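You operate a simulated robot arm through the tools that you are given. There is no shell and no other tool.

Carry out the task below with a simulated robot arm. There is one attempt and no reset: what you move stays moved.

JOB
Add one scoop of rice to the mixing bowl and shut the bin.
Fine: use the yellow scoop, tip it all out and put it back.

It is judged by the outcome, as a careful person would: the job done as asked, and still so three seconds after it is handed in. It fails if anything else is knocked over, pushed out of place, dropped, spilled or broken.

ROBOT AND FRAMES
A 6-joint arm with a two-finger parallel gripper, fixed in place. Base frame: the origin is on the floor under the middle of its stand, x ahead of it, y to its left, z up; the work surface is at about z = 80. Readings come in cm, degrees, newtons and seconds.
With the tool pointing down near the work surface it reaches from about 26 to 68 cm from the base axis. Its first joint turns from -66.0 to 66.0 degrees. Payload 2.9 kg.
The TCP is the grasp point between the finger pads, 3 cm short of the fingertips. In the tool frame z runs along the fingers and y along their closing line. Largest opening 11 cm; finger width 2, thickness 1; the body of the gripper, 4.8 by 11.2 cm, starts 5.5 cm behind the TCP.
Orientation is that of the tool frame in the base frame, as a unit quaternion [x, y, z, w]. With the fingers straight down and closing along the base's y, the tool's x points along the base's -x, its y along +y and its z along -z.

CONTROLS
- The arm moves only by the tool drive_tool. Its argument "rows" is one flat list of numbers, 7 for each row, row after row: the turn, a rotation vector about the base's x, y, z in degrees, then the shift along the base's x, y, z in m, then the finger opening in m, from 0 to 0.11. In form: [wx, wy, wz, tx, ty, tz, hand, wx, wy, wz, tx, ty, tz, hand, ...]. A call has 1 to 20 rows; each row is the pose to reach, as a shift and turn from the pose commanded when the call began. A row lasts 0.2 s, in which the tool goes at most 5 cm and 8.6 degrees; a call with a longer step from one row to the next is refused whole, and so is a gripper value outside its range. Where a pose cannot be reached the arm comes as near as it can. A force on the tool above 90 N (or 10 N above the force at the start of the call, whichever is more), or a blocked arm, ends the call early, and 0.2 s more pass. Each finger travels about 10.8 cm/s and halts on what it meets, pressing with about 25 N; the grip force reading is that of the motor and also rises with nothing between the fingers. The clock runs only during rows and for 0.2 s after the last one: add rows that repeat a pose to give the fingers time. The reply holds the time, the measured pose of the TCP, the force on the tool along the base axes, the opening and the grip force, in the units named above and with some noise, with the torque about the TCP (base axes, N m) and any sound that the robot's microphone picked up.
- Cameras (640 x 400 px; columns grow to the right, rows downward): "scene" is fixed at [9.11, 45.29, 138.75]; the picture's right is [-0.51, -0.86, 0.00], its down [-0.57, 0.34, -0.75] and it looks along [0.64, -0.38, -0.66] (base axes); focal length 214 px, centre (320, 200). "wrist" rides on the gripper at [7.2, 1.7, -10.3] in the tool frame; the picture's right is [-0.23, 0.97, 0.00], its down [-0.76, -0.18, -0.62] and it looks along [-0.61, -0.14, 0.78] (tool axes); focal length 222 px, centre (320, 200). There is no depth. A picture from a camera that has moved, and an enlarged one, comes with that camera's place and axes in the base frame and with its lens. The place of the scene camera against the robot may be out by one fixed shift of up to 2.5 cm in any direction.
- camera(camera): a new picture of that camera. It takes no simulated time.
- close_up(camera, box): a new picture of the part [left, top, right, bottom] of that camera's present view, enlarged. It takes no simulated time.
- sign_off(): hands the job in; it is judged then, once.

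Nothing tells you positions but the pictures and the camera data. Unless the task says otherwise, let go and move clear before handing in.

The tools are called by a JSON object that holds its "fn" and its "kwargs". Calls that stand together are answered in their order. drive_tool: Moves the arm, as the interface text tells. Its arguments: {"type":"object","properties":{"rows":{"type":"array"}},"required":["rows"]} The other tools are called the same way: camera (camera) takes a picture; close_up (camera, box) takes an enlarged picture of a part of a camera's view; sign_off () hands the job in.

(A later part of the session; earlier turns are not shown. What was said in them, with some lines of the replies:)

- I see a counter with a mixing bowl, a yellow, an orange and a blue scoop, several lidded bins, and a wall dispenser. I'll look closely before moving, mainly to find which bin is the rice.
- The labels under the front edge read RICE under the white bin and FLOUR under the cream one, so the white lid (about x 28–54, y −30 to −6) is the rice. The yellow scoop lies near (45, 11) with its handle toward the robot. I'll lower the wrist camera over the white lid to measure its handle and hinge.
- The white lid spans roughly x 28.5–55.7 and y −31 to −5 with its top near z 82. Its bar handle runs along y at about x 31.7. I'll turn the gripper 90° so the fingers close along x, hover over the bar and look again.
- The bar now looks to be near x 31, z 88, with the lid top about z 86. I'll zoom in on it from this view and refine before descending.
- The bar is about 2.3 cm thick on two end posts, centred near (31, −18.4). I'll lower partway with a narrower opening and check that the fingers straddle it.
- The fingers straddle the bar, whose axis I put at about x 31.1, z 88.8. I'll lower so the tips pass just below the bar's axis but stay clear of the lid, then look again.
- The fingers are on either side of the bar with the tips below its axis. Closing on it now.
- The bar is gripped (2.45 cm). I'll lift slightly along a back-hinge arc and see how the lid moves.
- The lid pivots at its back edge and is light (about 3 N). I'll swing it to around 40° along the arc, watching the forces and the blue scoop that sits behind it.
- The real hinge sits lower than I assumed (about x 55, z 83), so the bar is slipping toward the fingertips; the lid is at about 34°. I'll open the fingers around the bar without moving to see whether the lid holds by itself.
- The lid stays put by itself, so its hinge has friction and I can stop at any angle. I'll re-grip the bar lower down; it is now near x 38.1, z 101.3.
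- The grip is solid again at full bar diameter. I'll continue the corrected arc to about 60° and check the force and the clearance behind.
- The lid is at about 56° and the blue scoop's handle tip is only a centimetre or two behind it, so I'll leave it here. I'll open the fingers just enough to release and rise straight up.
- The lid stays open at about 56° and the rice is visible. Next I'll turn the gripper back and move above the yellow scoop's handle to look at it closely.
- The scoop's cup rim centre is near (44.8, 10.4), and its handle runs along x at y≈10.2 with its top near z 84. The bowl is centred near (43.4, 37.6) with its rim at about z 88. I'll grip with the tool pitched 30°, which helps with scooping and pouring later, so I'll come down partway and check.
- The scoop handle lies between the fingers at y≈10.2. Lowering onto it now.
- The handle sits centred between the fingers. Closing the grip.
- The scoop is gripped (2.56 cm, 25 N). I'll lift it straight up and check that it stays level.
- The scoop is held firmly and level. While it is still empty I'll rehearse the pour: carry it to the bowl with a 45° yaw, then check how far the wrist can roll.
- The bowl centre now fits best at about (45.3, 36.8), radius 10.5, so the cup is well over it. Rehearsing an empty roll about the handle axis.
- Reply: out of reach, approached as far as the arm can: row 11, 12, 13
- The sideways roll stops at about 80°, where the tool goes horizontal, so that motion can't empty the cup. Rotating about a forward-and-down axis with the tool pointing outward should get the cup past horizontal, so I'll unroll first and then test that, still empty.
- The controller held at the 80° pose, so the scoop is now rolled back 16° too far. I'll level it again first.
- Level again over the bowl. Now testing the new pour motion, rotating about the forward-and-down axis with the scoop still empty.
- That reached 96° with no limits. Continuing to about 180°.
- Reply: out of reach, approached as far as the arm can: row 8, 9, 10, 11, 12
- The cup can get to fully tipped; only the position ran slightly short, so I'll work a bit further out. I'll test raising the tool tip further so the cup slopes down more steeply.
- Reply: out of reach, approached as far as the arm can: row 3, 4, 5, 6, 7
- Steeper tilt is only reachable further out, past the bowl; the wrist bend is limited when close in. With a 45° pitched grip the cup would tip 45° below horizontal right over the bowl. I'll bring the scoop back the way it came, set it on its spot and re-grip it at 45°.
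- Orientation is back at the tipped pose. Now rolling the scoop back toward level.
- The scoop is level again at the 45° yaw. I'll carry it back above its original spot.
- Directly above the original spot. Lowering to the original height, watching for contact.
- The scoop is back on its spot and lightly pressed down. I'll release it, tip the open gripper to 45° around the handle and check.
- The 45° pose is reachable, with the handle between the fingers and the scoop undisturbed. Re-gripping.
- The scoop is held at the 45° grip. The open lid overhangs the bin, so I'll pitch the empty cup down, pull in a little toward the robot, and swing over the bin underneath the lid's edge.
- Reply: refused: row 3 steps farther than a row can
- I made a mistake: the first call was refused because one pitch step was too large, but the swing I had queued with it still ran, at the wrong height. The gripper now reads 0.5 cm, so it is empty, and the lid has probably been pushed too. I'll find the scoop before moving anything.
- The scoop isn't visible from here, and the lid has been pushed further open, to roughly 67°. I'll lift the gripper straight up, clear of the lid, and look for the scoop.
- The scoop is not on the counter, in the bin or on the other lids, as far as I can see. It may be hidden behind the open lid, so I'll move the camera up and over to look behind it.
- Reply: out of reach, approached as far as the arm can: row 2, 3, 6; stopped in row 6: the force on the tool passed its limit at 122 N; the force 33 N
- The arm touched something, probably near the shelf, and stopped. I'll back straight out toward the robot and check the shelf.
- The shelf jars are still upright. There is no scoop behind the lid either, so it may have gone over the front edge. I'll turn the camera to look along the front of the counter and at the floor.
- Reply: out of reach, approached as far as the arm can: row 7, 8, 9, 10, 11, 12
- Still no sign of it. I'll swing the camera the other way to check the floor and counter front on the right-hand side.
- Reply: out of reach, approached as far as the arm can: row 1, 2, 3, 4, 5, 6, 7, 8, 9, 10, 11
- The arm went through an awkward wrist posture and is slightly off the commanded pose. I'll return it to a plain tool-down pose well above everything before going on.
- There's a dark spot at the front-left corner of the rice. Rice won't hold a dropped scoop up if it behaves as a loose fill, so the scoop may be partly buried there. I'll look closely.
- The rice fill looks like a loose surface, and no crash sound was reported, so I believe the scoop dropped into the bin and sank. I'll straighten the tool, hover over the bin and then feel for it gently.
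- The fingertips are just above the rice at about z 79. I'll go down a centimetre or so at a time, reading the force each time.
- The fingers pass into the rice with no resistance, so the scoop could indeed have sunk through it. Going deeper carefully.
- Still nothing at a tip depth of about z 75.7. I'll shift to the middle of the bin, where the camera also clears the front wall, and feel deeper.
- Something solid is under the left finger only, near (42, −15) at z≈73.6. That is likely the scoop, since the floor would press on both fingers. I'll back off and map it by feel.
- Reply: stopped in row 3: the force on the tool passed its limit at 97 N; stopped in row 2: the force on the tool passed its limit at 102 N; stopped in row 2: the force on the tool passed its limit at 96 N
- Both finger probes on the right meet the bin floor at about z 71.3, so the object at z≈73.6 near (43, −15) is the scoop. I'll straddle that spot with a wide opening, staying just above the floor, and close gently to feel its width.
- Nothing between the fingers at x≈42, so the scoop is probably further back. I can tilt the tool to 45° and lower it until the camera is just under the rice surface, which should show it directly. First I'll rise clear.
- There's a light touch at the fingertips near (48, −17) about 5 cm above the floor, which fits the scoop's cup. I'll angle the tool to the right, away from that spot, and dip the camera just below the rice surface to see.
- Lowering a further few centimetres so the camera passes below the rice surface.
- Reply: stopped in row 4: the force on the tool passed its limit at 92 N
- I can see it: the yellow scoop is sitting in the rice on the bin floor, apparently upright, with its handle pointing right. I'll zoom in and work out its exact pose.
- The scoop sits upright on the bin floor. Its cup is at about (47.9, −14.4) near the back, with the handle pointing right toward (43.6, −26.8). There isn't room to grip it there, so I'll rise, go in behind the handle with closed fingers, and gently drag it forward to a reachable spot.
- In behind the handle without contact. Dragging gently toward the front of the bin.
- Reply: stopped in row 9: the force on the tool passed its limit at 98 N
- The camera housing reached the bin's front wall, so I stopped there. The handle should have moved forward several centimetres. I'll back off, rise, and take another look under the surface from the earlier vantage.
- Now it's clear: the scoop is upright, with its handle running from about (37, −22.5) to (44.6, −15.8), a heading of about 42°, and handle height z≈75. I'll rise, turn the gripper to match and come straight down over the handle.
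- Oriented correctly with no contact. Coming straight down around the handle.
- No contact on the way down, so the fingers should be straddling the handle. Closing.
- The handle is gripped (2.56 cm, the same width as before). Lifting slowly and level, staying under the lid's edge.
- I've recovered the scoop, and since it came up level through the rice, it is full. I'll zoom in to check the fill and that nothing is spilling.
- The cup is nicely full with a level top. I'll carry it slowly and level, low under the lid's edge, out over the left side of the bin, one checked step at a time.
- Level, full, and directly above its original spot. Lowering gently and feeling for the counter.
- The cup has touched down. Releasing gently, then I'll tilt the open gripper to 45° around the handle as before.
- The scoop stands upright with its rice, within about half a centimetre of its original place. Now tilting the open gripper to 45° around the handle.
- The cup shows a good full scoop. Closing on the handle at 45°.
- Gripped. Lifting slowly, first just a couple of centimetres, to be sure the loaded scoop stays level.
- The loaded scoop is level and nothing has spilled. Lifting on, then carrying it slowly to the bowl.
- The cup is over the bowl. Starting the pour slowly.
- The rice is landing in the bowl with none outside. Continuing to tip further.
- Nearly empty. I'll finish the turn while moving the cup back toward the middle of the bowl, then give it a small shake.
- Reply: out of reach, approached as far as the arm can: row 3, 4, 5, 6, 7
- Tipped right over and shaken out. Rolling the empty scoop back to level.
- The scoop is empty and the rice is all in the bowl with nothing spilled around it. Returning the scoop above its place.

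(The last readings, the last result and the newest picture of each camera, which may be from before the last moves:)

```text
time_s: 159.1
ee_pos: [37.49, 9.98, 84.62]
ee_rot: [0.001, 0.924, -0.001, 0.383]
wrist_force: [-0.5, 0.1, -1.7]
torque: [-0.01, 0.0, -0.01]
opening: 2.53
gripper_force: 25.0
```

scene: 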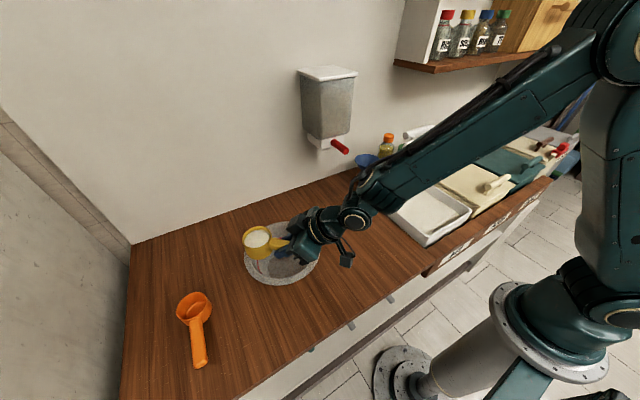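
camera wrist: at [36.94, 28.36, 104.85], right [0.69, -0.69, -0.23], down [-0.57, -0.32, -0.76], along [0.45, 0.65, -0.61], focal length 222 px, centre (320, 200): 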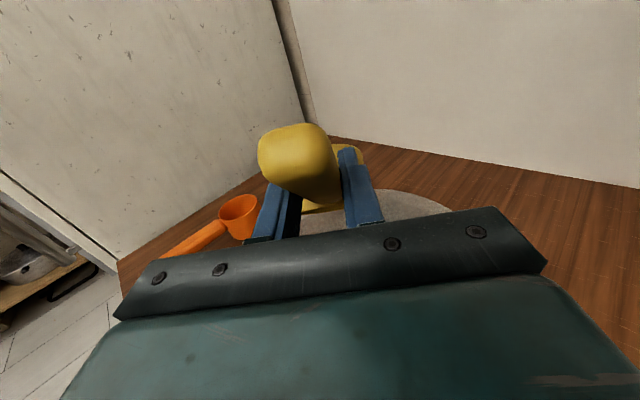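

{"fn": "drive_tool", "kwargs": {"rows": [0, 0, 0, 0, 0, -0.002, 0.005, 0, 0, 0, 0, 0, -0.002, 0.005]}}

```text
time_s: 159.7
ee_pos: [37.43, 10.12, 84.49]
ee_rot: [0.001, 0.924, 0.0, 0.382]
wrist_force: [0.4, -0.8, 0.1]
torque: [0.01, 0.07, 0.01]
opening: 2.57
gripper_force: 24.3
```

{"fn": "drive_tool", "kwargs": {"rows": [0, 0, 0, 0, 0, -0.0015, 0.005, 0, 0, 0, 0, 0, -0.0015, 0.005]}}

```text
time_s: 160.3
ee_pos: [37.54, 10.02, 84.26]
ee_rot: [0.0, 0.923, -0.001, 0.384]
wrist_force: [-3.5, -1.4, 10.3]
torque: [-0.07, -0.52, -0.07]
opening: 2.54
gripper_force: 24.5
```

It's down on the counter. Releasing and backing away along the finger direction.

{"fn": "drive_tool", "kwargs": {"rows": [0, 0, 0, 0, 0, 0.0008, 0.012, 0, 0, 0, 0, 0, 0.0008, 0.025, 0, 0, 0, 0, 0, 0.0008, 0.04, 0, 0, 0, 0, 0, 0.0008, 0.055, 0, 0, 0, 0, 0, 0.0008, 0.06]}}

{"fn": "close_up", "kwargs": {"camera": "scene", "box": [320, 190, 420, 270]}}

{"fn": "camera", "kwargs": {"camera": "wrist"}}

```text
time_s: 161.5
ee_pos: [37.45, 10.08, 84.45]
ee_rot: [0.001, 0.924, -0.001, 0.382]
wrist_force: [0.0, 0.1, 0.9]
torque: [-0.03, 0.02, 0.0]
opening: 6.0
gripper_force: 0.1
```

```text
5.00 times, centred on (370, 230) of scene
camera zoom: at [9.11, 45.29, 138.75], right [-0.51, -0.86, 0.0], down [-0.57, 0.34, -0.75], along [0.64, -0.38, -0.66], focal length 1072 px, centre (70, 50)
```

zoom: 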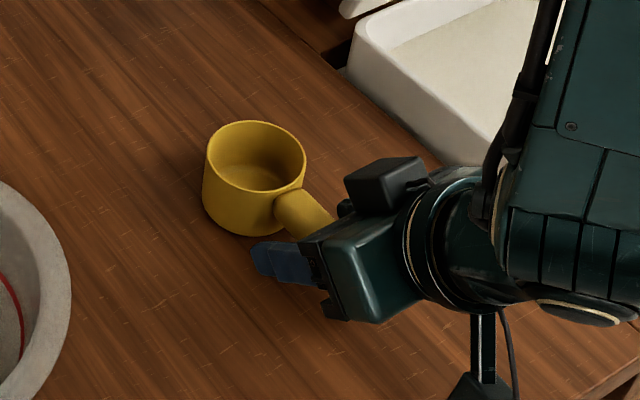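

```text
taken
camera wrist: at [25.11, 11.9, 86.58], right [0.16, 0.97, 0.16], down [0.1, -0.18, 0.98], along [0.98, -0.14, -0.13], focal length 222 px, centre (320, 200)
```

wrist: 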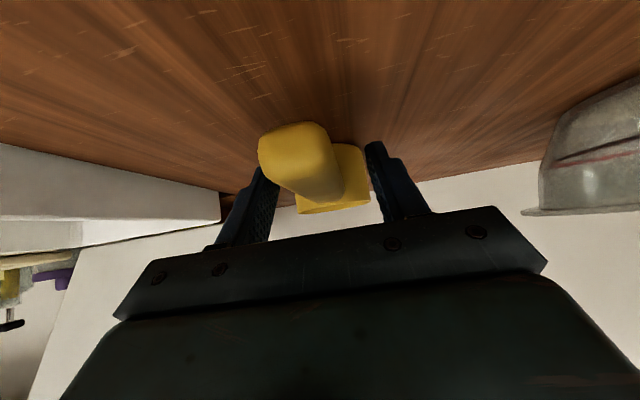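

The scoop is back within a millimetre or two of where it started. Rising clear of it and straightening the tool.

{"fn": "drive_tool", "kwargs": {"rows": [0, 0, 0, 0, 0, 0.01, 0.06, 0, 0, 0, 0, 0, 0.03, 0.06, 0, 0, 0, 0, 0, 0.06, 0.06, 0, 0, 0, 0, 0, 0.09, 0.06, 0, 7.5, 0, 0, 0, 0.12, 0.06, 0, 15, 0, 0, 0, 0.15, 0.05, 0, 22.5, 0, 0, 0, 0.18, 0.04, 0, 30, 0, 0, 0, 0.21, 0.03, 0, 37.5, 0, 0, 0, 0.24, 0.02, 0, 45, 0, 0, 0, 0.26, 0.01, 0, 45, 0, 0, 0, 0.26, 0.01]}}

{"fn": "camera", "kwargs": {"camera": "scene"}}

{"fn": "close_up", "kwargs": {"camera": "scene", "box": [330, 200, 400, 265]}}

{"fn": "camera", "kwargs": {"camera": "wrist"}}

```text
time_s: 163.9
ee_pos: [37.51, 10.22, 110.33]
ee_rot: [0.0, 1.0, -0.001, -0.001]
wrist_force: [0.0, 0.3, -0.5]
torque: [0.01, 0.02, -0.02]
opening: 1.0
gripper_force: 0.2
```

```text
taken
```

scene: 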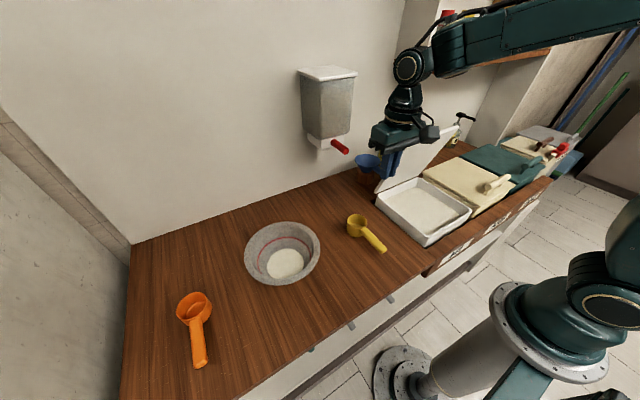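

```text
6.15 times, centred on (365, 232) of scene
camera zoom: at [9.11, 45.29, 138.75], right [-0.51, -0.86, 0.0], down [-0.57, 0.34, -0.75], along [0.64, -0.38, -0.66], focal length 1320 px, centre (43, 0)
```

zoom: 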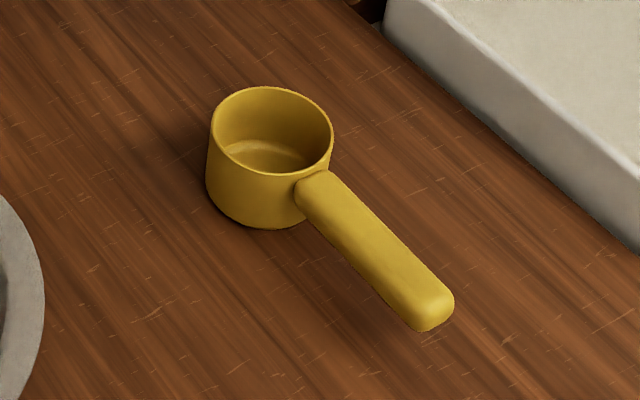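

```text
taken
camera wrist: at [30.35, 11.94, 120.59], right [0.23, 0.97, 0.0], down [0.76, -0.18, 0.62], along [0.6, -0.14, -0.78], focal length 222 px, centre (320, 200)
```

wrist: 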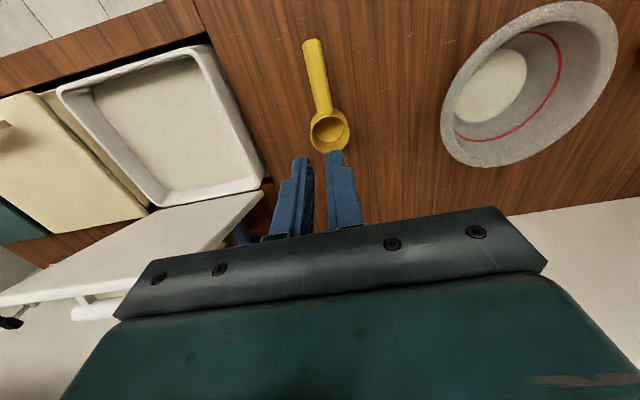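

The scoop, bowl and counter look right. Now to shut the bin: I'll turn the gripper so the fingers close along x and view the lid's bar from the left side to measure it.

{"fn": "drive_tool", "kwargs": {"rows": [0, 0, -8, 0.005, -0.004, 0.003, 0.01, 0, 0, -16, 0.012, -0.008, 0.006, 0.01, 0, 0, -24, 0.02, -0.012, 0.01, 0.01, 0, 0, -32, 0.028, -0.016, 0.014, 0.01, 0, 0, -40, 0.036, -0.02, 0.018, 0.01, 0, 0, -48, 0.044, -0.024, 0.022, 0.01, 0, 0, -56, 0.052, -0.028, 0.025, 0.01, 0, 0, -64, 0.06, -0.032, 0.025, 0.01, 0, 0, -72, 0.068, -0.036, 0.025, 0.01, 0, 0, -80, 0.076, -0.04, 0.025, 0.01, 0, 0, -88, 0.082, -0.042, 0.025, 0.01, 0, 0, -90, 0.082, -0.042, 0.025, 0.01, 0, 0, -90, 0.082, -0.042, 0.025, 0.01]}}

{"fn": "camera", "kwargs": {"camera": "wrist"}}

{"fn": "close_up", "kwargs": {"camera": "scene", "box": [360, 80, 520, 250]}}

```text
time_s: 166.7
ee_pos: [45.77, 5.87, 112.78]
ee_rot: [0.708, 0.706, 0.0, -0.001]
wrist_force: [0.0, -0.3, -0.5]
torque: [-0.01, -0.02, 0.0]
opening: 1.01
gripper_force: 0.0
```

```text
taken
camera wrist: at [47.5, 13.19, 123.13], right [0.97, -0.23, 0.0], down [-0.18, -0.76, 0.62], along [-0.14, -0.61, -0.78], focal length 222 px, centre (320, 200)
```

wrist: 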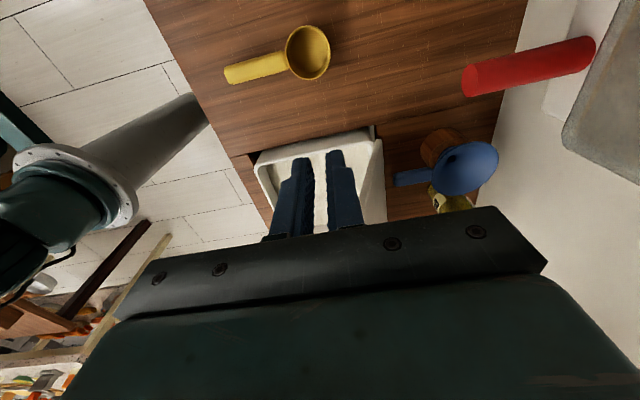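

```text
2.35 times, centred on (440, 165) of scene
camera zoom: at [9.11, 45.29, 138.75], right [-0.51, -0.86, 0.0], down [-0.57, 0.34, -0.75], along [0.64, -0.38, -0.66], focal length 505 px, centre (38, 282)
```

zoom: 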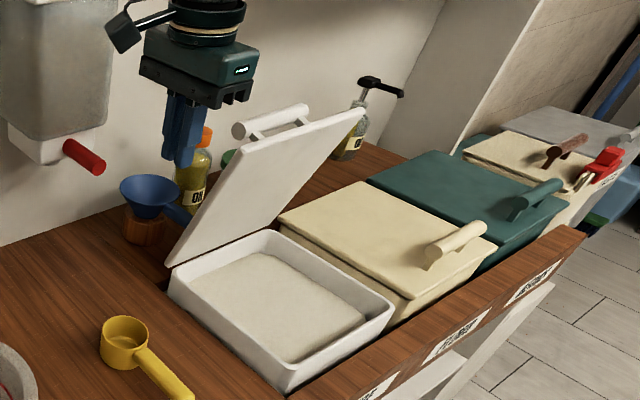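

The bar is now near x 52.3, z 107, and the lid is at about 70°. I'll go around to the wall side of the bar with closed fingers, approaching from the left at bar height, and draw the lid forward.

{"fn": "drive_tool", "kwargs": {"rows": [0, 0, 0, 0.02, -0.01, -0.005, 0.0, 0, 0, 0, 0.04, -0.02, -0.01, 0.0, 0, 0, 0, 0.06, -0.03, -0.015, 0.0, 0, 0, 0, 0.08, -0.04, -0.018, 0.0, 0, 0, 0, 0.095, -0.05, -0.018, 0.0, 0, 0, 0, 0.095, -0.05, -0.018, 0.0]}}

{"fn": "close_up", "kwargs": {"camera": "scene", "box": [360, 80, 520, 250]}}

{"fn": "camera", "kwargs": {"camera": "wrist"}}

```text
time_s: 168.1
ee_pos: [55.23, 0.87, 111.02]
ee_rot: [0.708, 0.706, 0.0, -0.001]
wrist_force: [0.5, -0.2, 0.7]
torque: [0.0, 0.01, 0.01]
opening: 0.0
gripper_force: 24.8
```

```text
2.35 times, centred on (440, 165) of scene
camera zoom: at [9.11, 45.29, 138.75], right [-0.51, -0.86, 0.0], down [-0.57, 0.34, -0.75], along [0.64, -0.38, -0.66], focal length 505 px, centre (38, 282)
```

zoom: 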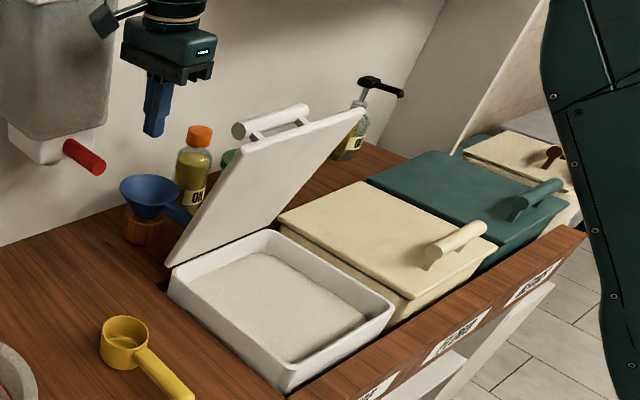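

```text
taken
camera wrist: at [57.0, 8.15, 121.38], right [0.97, -0.23, 0.0], down [-0.18, -0.76, 0.62], along [-0.14, -0.61, -0.78], focal length 222 px, centre (320, 200)
```

wrist: 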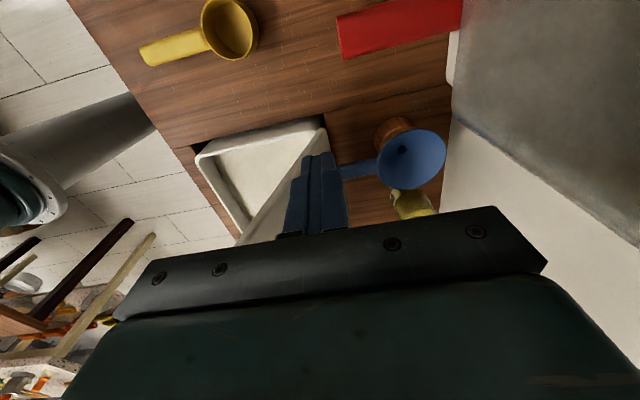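

Clear of everything. Lowering to bar height and sliding in behind the bar.

{"fn": "drive_tool", "kwargs": {"rows": [0, 0, 0, 0, -0.01, -0.015, 0.0, 0, 0, 0, 0, -0.03, -0.03, 0.0, 0, 0, 0, 0, -0.06, -0.03, 0.0, 0, 0, 0, 0, -0.09, -0.03, 0.0, 0, 0, 0, 0, -0.12, -0.03, 0.0, 0, 0, 0, 0, -0.15, -0.03, 0.0, 0, 0, 0, 0, -0.175, -0.03, 0.0, 0, 0, 0, 0, -0.175, -0.03, 0.0]}}

{"fn": "close_up", "kwargs": {"camera": "scene", "box": [360, 80, 520, 250]}}

{"fn": "camera", "kwargs": {"camera": "wrist"}}

```text
time_s: 169.9
ee_pos: [55.26, -16.71, 108.03]
ee_rot: [0.708, 0.706, 0.0, -0.002]
wrist_force: [-0.2, 0.3, 0.3]
torque: [0.01, 0.01, 0.0]
opening: 0.0
gripper_force: 25.0
```

```text
2.35 times, centred on (440, 165) of scene
camera zoom: at [9.11, 45.29, 138.75], right [-0.51, -0.86, 0.0], down [-0.57, 0.34, -0.75], along [0.64, -0.38, -0.66], focal length 505 px, centre (38, 282)
```

zoom: 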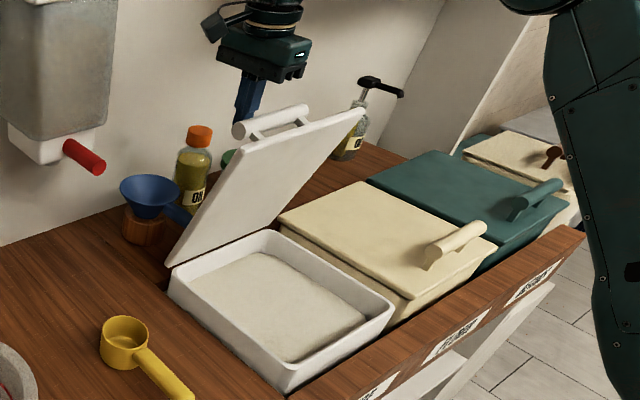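

```text
taken
camera wrist: at [57.01, -9.4, 118.37], right [0.97, -0.23, 0.0], down [-0.18, -0.76, 0.62], along [-0.14, -0.61, -0.78], focal length 222 px, centre (320, 200)
```

wrist: 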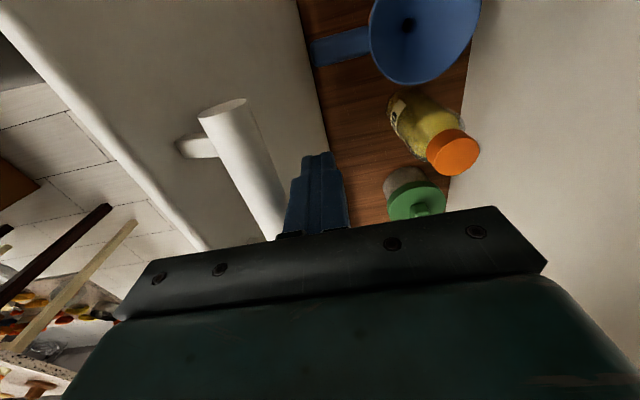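

The fingers are behind the bar. Drawing the lid forward along its arc.

{"fn": "drive_tool", "kwargs": {"rows": [0, 0, 0, -0.01, 0, 0.005, 0.0, 0, 0, 0, -0.02, 0, 0.005, 0.0, 0, 0, 0, -0.031, 0, 0.003, 0.0, 0, 0, 0, -0.041, 0, 0.001, 0.0, 0, 0, 0, -0.052, 0, -0.002, 0.0, 0, 0, 0, -0.062, 0, -0.005, 0.0, 0, 0, 0, -0.072, 0, -0.009, 0.0, 0, 0, 0, -0.082, 0, -0.013, 0.0, 0, 0, 0, -0.0915, 0, -0.018, 0.0]}}

{"fn": "close_up", "kwargs": {"camera": "scene", "box": [360, 80, 520, 250]}}

{"fn": "camera", "kwargs": {"camera": "wrist"}}

```text
time_s: 171.9
ee_pos: [46.12, -16.61, 106.08]
ee_rot: [0.708, 0.706, 0.001, 0.0]
wrist_force: [0.2, 0.4, 1.6]
torque: [-0.03, 0.01, 0.01]
opening: 0.0
gripper_force: 25.0
```

```text
2.35 times, centred on (440, 165) of scene
camera zoom: at [9.1, 45.29, 138.75], right [-0.51, -0.86, 0.0], down [-0.57, 0.34, -0.75], along [0.64, -0.38, -0.66], focal length 505 px, centre (38, 282)
```

zoom: 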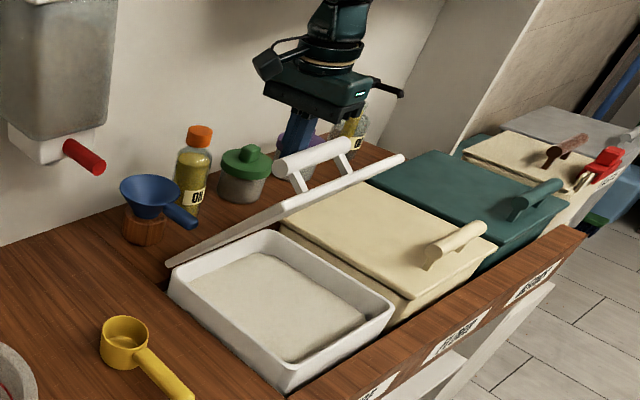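

```text
taken
camera wrist: at [47.85, -9.27, 116.46], right [0.97, -0.23, 0.0], down [-0.18, -0.76, 0.62], along [-0.14, -0.61, -0.78], focal length 222 px, centre (320, 200)
```

wrist: 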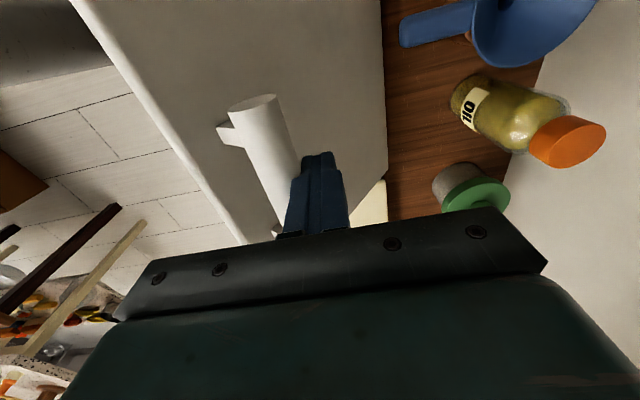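

Working well; the lid is at about 47°. Continuing.

{"fn": "drive_tool", "kwargs": {"rows": [0, 0, 0, -0.01, 0, -0.005, 0.0, 0, 0, 0, -0.019, 0, -0.011, 0.0, 0, 0, 0, -0.028, 0, -0.018, 0.0, 0, 0, 0, -0.037, 0, -0.025, 0.0, 0, 0, 0, -0.045, 0, -0.033, 0.0, 0, 0, 0, -0.053, 0, -0.041, 0.0]}}

{"fn": "close_up", "kwargs": {"camera": "scene", "box": [360, 80, 520, 250]}}

{"fn": "camera", "kwargs": {"camera": "wrist"}}

```text
time_s: 173.3
ee_pos: [40.73, -16.45, 102.1]
ee_rot: [0.707, 0.707, 0.0, -0.001]
wrist_force: [0.5, -0.3, 0.0]
torque: [-0.01, 0.01, 0.02]
opening: 0.0
gripper_force: 24.7
```

```text
2.35 times, centred on (440, 165) of scene
camera zoom: at [9.11, 45.29, 138.75], right [-0.51, -0.86, 0.0], down [-0.57, 0.34, -0.75], along [0.64, -0.38, -0.66], focal length 505 px, centre (38, 282)
```

zoom: 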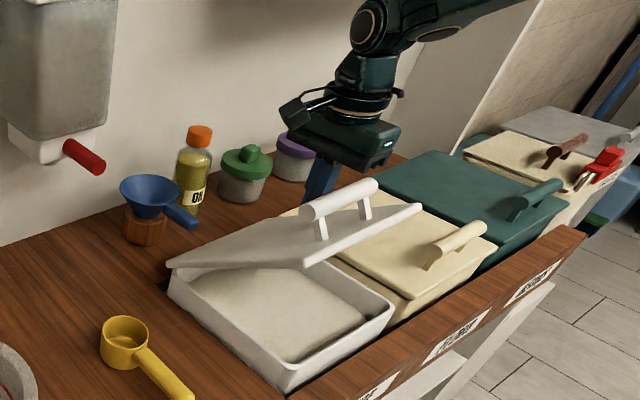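

```text
taken
camera wrist: at [42.5, -9.27, 112.44], right [0.97, -0.23, 0.0], down [-0.18, -0.76, 0.62], along [-0.14, -0.61, -0.78], focal length 222 px, centre (320, 200)
```

wrist: 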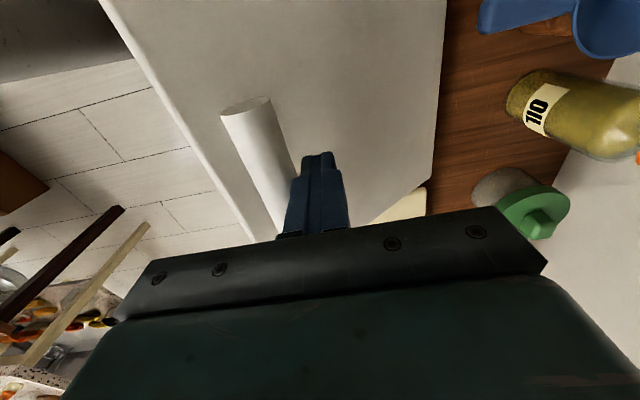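

The lid is down to about 34°. Now I'll re-grip the bar, as I did when opening, to lower it the rest of the way under control.

{"fn": "drive_tool", "kwargs": {"rows": [0, 0, 0, 0.005, 0, 0.005, 0.0, 0, 0, 0, 0.005, 0, 0.03, 0.0, 0, 0, 0, 0.005, 0, 0.055, 0.01, 0, 0, 0, -0.01, -0.01, 0.06, 0.03, 0, 0, 0, -0.025, -0.018, 0.06, 0.042, 0, 0, 0, -0.025, -0.018, 0.04, 0.042, 0, 0, 0, -0.025, -0.018, 0.02, 0.042, 0, 0, 0, -0.025, -0.018, 0.0095, 0.042, 0, 0, 0, -0.025, -0.018, 0.0095, 0.042]}}

{"fn": "camera", "kwargs": {"camera": "wrist"}}

{"fn": "close_up", "kwargs": {"camera": "scene", "box": [400, 110, 500, 210]}}

```text
time_s: 175.3
ee_pos: [38.2, -18.42, 102.97]
ee_rot: [0.707, 0.707, 0.0, -0.001]
wrist_force: [0.4, 0.6, -0.9]
torque: [0.0, -0.02, 0.0]
opening: 4.22
gripper_force: 0.0
```

```text
taken
camera wrist: at [40.0, -11.11, 113.38], right [0.97, -0.23, 0.0], down [-0.18, -0.76, 0.62], along [-0.14, -0.61, -0.78], focal length 222 px, centre (320, 200)
```

wrist: 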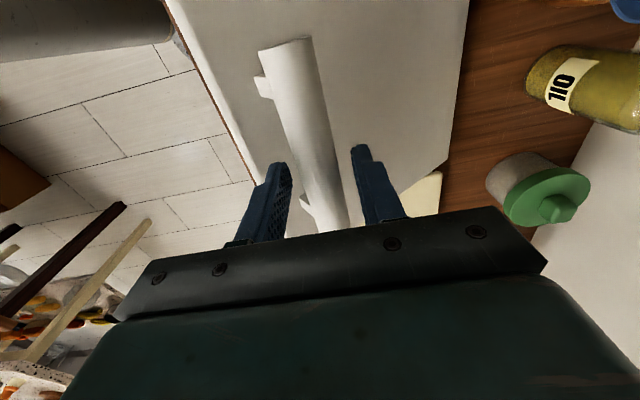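

```text
4.00 times, centred on (450, 160) of scene
camera zoom: at [9.11, 45.29, 138.75], right [-0.51, -0.86, 0.0], down [-0.57, 0.34, -0.75], along [0.64, -0.38, -0.66], focal length 858 px, centre (-200, 360)
```

zoom: 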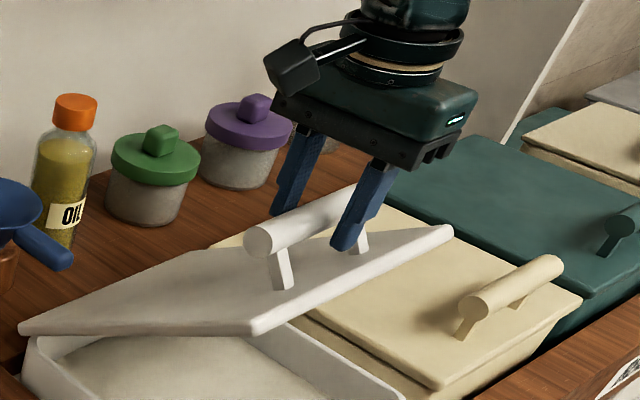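

Same straddle as before. Closing and lowering the lid along the arc.

{"fn": "drive_tool", "kwargs": {"rows": [0, 0, 0, 0, 0, 0, 0.03, 0, 0, 0, 0, 0, 0, 0.02, 0, 0, 0, 0, 0, 0, 0.015, 0, 0, 0, 0, 0, 0, 0.015, 0, 0, 0, -0.006, 0, -0.006, 0.015, 0, 0, 0, -0.0122, 0, -0.0121, 0.015, 0, 0, 0, -0.0192, 0, -0.0202, 0.015, 0, 0, 0, -0.0262, 0, -0.0284, 0.015, 0, 0, 0, -0.0325, 0, -0.0371, 0.015, 0, 0, 0, -0.0387, 0, -0.0459, 0.015, 0, 0, 0, -0.0442, 0, -0.0552, 0.015, 0, 0, 0, -0.0496, 0, -0.0644, 0.015, 0, 0, 0, -0.0543, 0, -0.0741, 0.015, 0, 0, 0, -0.0589, 0, -0.0838, 0.015, 0, 0, 0, -0.0589, 0, -0.0838, 0.015]}}

{"fn": "close_up", "kwargs": {"camera": "scene", "box": [360, 110, 520, 260]}}

```text
time_s: 178.5
ee_pos: [32.39, -18.5, 94.73]
ee_rot: [0.707, 0.707, 0.0, -0.001]
wrist_force: [7.0, 8.6, -2.9]
torque: [-0.05, -0.37, 0.01]
opening: 2.45
gripper_force: 45.3
```

```text
2.67 times, centred on (440, 185) of scene
camera zoom: at [9.13, 45.31, 138.74], right [-0.51, -0.86, 0.0], down [-0.57, 0.34, -0.75], along [0.64, -0.38, -0.66], focal length 572 px, centre (0, 240)
```

zoom: 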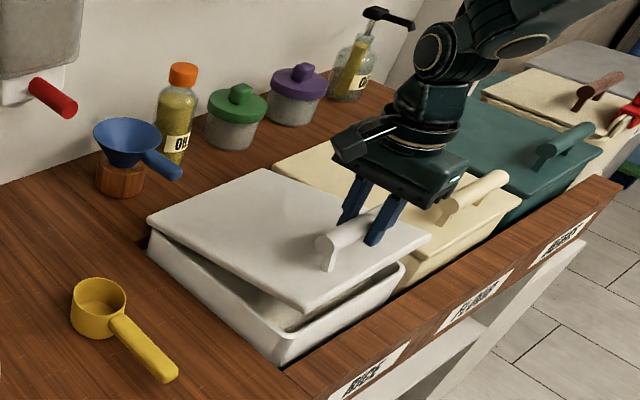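

About 10° left. Lowering it fully shut.

{"fn": "drive_tool", "kwargs": {"rows": [0, 0, 0, -0.004, 0, -0.01, 0.015, 0, 0, 0, -0.0076, 0, -0.02, 0.015, 0, 0, 0, -0.01, 0, -0.027, 0.015, 0, 0, 0, -0.0115, 0, -0.033, 0.015, 0, 0, 0, -0.0128, 0, -0.038, 0.015, 0, 0, 0, -0.0134, 0, -0.041, 0.015, 0, 0, 0, -0.0134, 0, -0.043, 0.015]}}

{"fn": "close_up", "kwargs": {"camera": "scene", "box": [360, 110, 520, 260]}}

```text
time_s: 180.1
ee_pos: [31.03, -18.34, 90.47]
ee_rot: [0.709, 0.706, -0.001, 0.0]
wrist_force: [-6.5, 6.4, 34.7]
torque: [0.08, 0.15, 0.01]
opening: 2.49
gripper_force: 44.6
```

```text
2.67 times, centred on (440, 185) of scene
camera zoom: at [9.06, 45.33, 138.74], right [-0.51, -0.86, 0.0], down [-0.57, 0.34, -0.75], along [0.65, -0.38, -0.66], focal length 572 px, centre (0, 240)
```

zoom: 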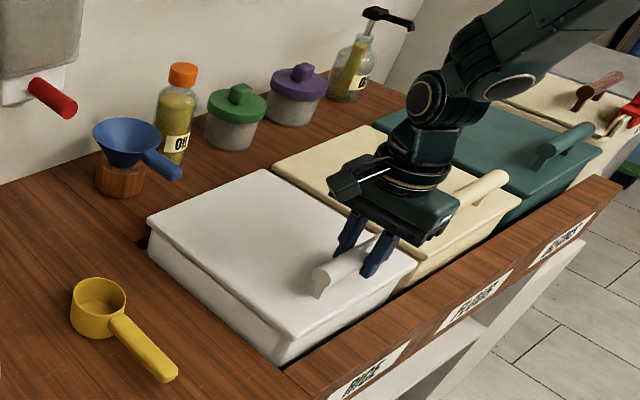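

The lid is firmly seated on the bin. Easing off, releasing the bar and rising straight up.

{"fn": "drive_tool", "kwargs": {"rows": [0, 0, 0, 0, 0, 0.002, 0.02, 0, 0, 0, 0, 0, 0.002, 0.035, 0, 0, 0, 0, 0, 0.002, 0.05, 0, 0, 0, 0, 0, 0.002, 0.055, 0, 0, 0, 0, 0, 0.02, 0.055, 0, 0, 0, 0, 0, 0.05, 0.055, 0, 0, 0, 0, 0, 0.09, 0.055, 0, 0, 0, 0, 0, 0.13, 0.055, 0, 0, 0, 0, 0, 0.17, 0.055, 0, 0, 0, 0, 0, 0.2, 0.055]}}

{"fn": "camera", "kwargs": {"camera": "scene"}}

{"fn": "close_up", "kwargs": {"camera": "scene", "box": [340, 110, 560, 280]}}

{"fn": "camera", "kwargs": {"camera": "wrist"}}

```text
time_s: 182.3
ee_pos: [31.0, -18.39, 110.38]
ee_rot: [0.708, 0.707, -0.001, -0.001]
wrist_force: [0.2, 0.7, 0.0]
torque: [0.0, 0.02, 0.02]
opening: 5.53
gripper_force: 0.0
```

```text
taken
```

scene: 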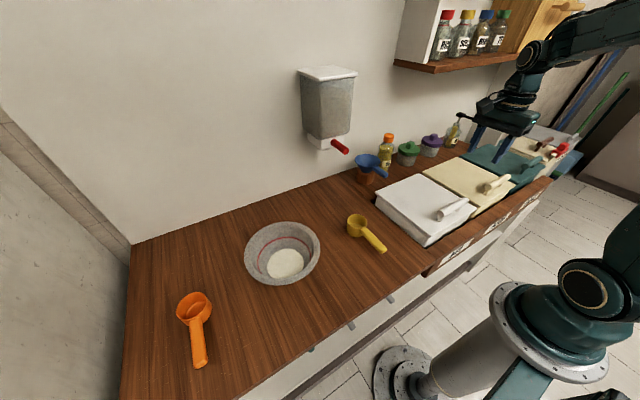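

```text
2.35 times, centred on (450, 195) of scene
camera zoom: at [9.1, 45.29, 138.75], right [-0.51, -0.86, 0.0], down [-0.57, 0.34, -0.75], along [0.64, -0.38, -0.66], focal length 505 px, centre (14, 212)
```

zoom: 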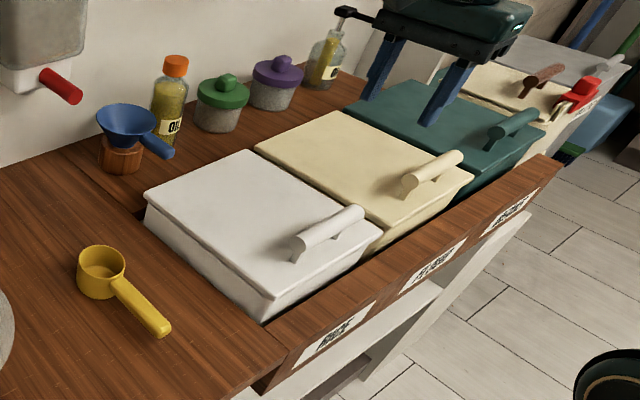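

```text
taken
camera wrist: at [32.75, -11.13, 120.72], right [0.97, -0.23, 0.0], down [-0.18, -0.76, 0.62], along [-0.14, -0.61, -0.78], focal length 222 px, centre (320, 200)
```

wrist: 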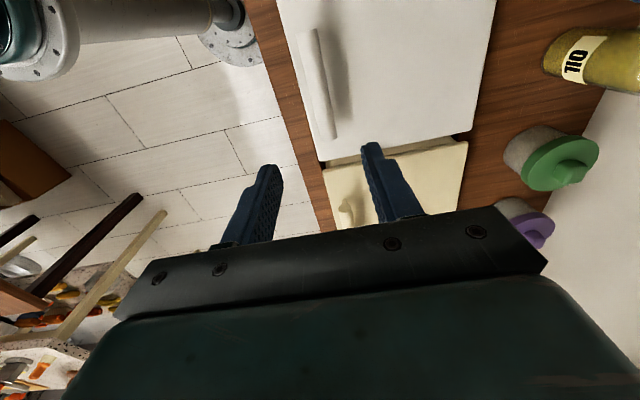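

Everything looks in place. I'll take the same close-ups as at the start to compare bins, jars, blue scoop, shelf and bowl.

{"fn": "close_up", "kwargs": {"camera": "scene", "box": [340, 120, 600, 290]}}

{"fn": "close_up", "kwargs": {"camera": "scene", "box": [230, 190, 400, 300]}}

{"fn": "close_up", "kwargs": {"camera": "scene", "box": [390, 0, 590, 100]}}

{"fn": "close_up", "kwargs": {"camera": "scene", "box": [420, 180, 560, 280]}}

```text
2.35 times, centred on (470, 205) of scene
camera zoom: at [9.1, 45.29, 138.75], right [-0.51, -0.86, 0.0], down [-0.57, 0.34, -0.75], along [0.64, -0.38, -0.66], focal length 505 px, centre (-33, 188)
```

zoom: 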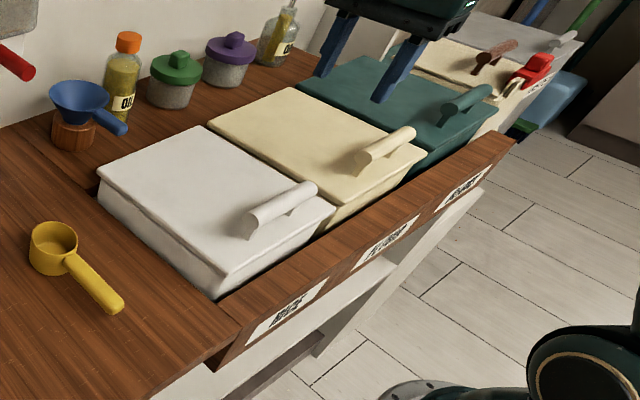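

```text
3.64 times, centred on (315, 245) of scene
camera zoom: at [9.1, 45.29, 138.75], right [-0.51, -0.86, 0.0], down [-0.57, 0.34, -0.75], along [0.64, -0.38, -0.66], focal length 780 px, centre (338, 36)
```

zoom: 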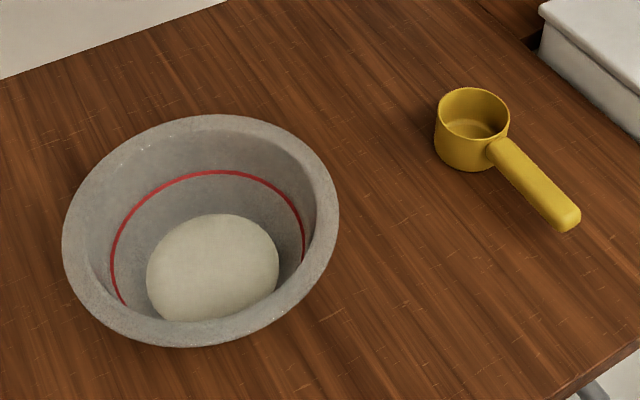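

```text
3.20 times, centred on (490, 50) of scene
camera zoom: at [9.1, 45.29, 138.75], right [-0.51, -0.86, 0.0], down [-0.57, 0.34, -0.75], along [0.64, -0.38, -0.66], focal length 686 px, centre (-224, 680)
```

zoom: 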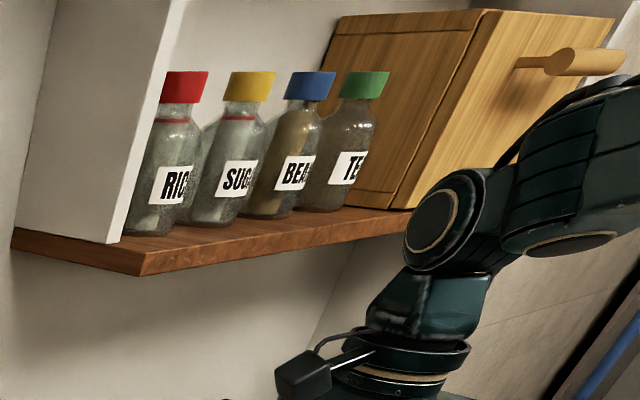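

```text
4.00 times, centred on (490, 230) of scene
camera zoom: at [9.1, 45.29, 138.75], right [-0.51, -0.86, 0.0], down [-0.57, 0.34, -0.75], along [0.64, -0.38, -0.66], focal length 858 px, centre (-360, 80)
```

zoom: 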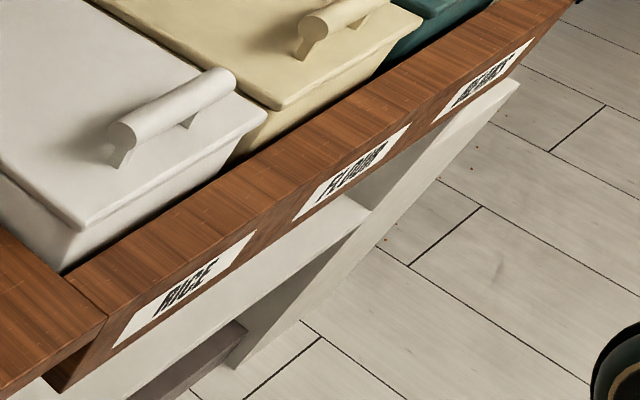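

Compared with the starting pictures: the rice bin is shut, and the bowl holds one scoop with nothing spilled around it. The yellow scoop is empty and within about 3 mm of its original spot. The jars, bottles, blue scoop, shelf and other bins look unmoved, and the gripper is empty and clear, so I'm handing in.

{"fn": "sign_off", "kwargs": {}}

```text
The job is handed in.
```

One scoop of rice is in the mixing bowl, the yellow scoop is empty and back in its place (within about 3 mm), and the rice bin is shut. In the last pictures nothing was spilled on the counter, and everything else looked as it did at the start.

It did not go cleanly, though:

- **Dropped scoop:** I queued two moves together. The first was refused, but the second still ran at the wrong height. The scoop hit the open lid, pushed it further back and fell into the rice. I found it by feel and with the wrist camera, which meant putting the gripper and camera into the rice.
- **The scoop of rice:** the scoop came up full when I lifted it out, so that is the rice in the bowl. I never did a separate scooping motion.
- **Bumps:** while searching, the arm hit something near the wall shelf at about 120 N. It also pressed on the bin floor, the bin's front wall and the buried scoop at about 90–100 N. I saw no damage and the shelf jars are still upright.
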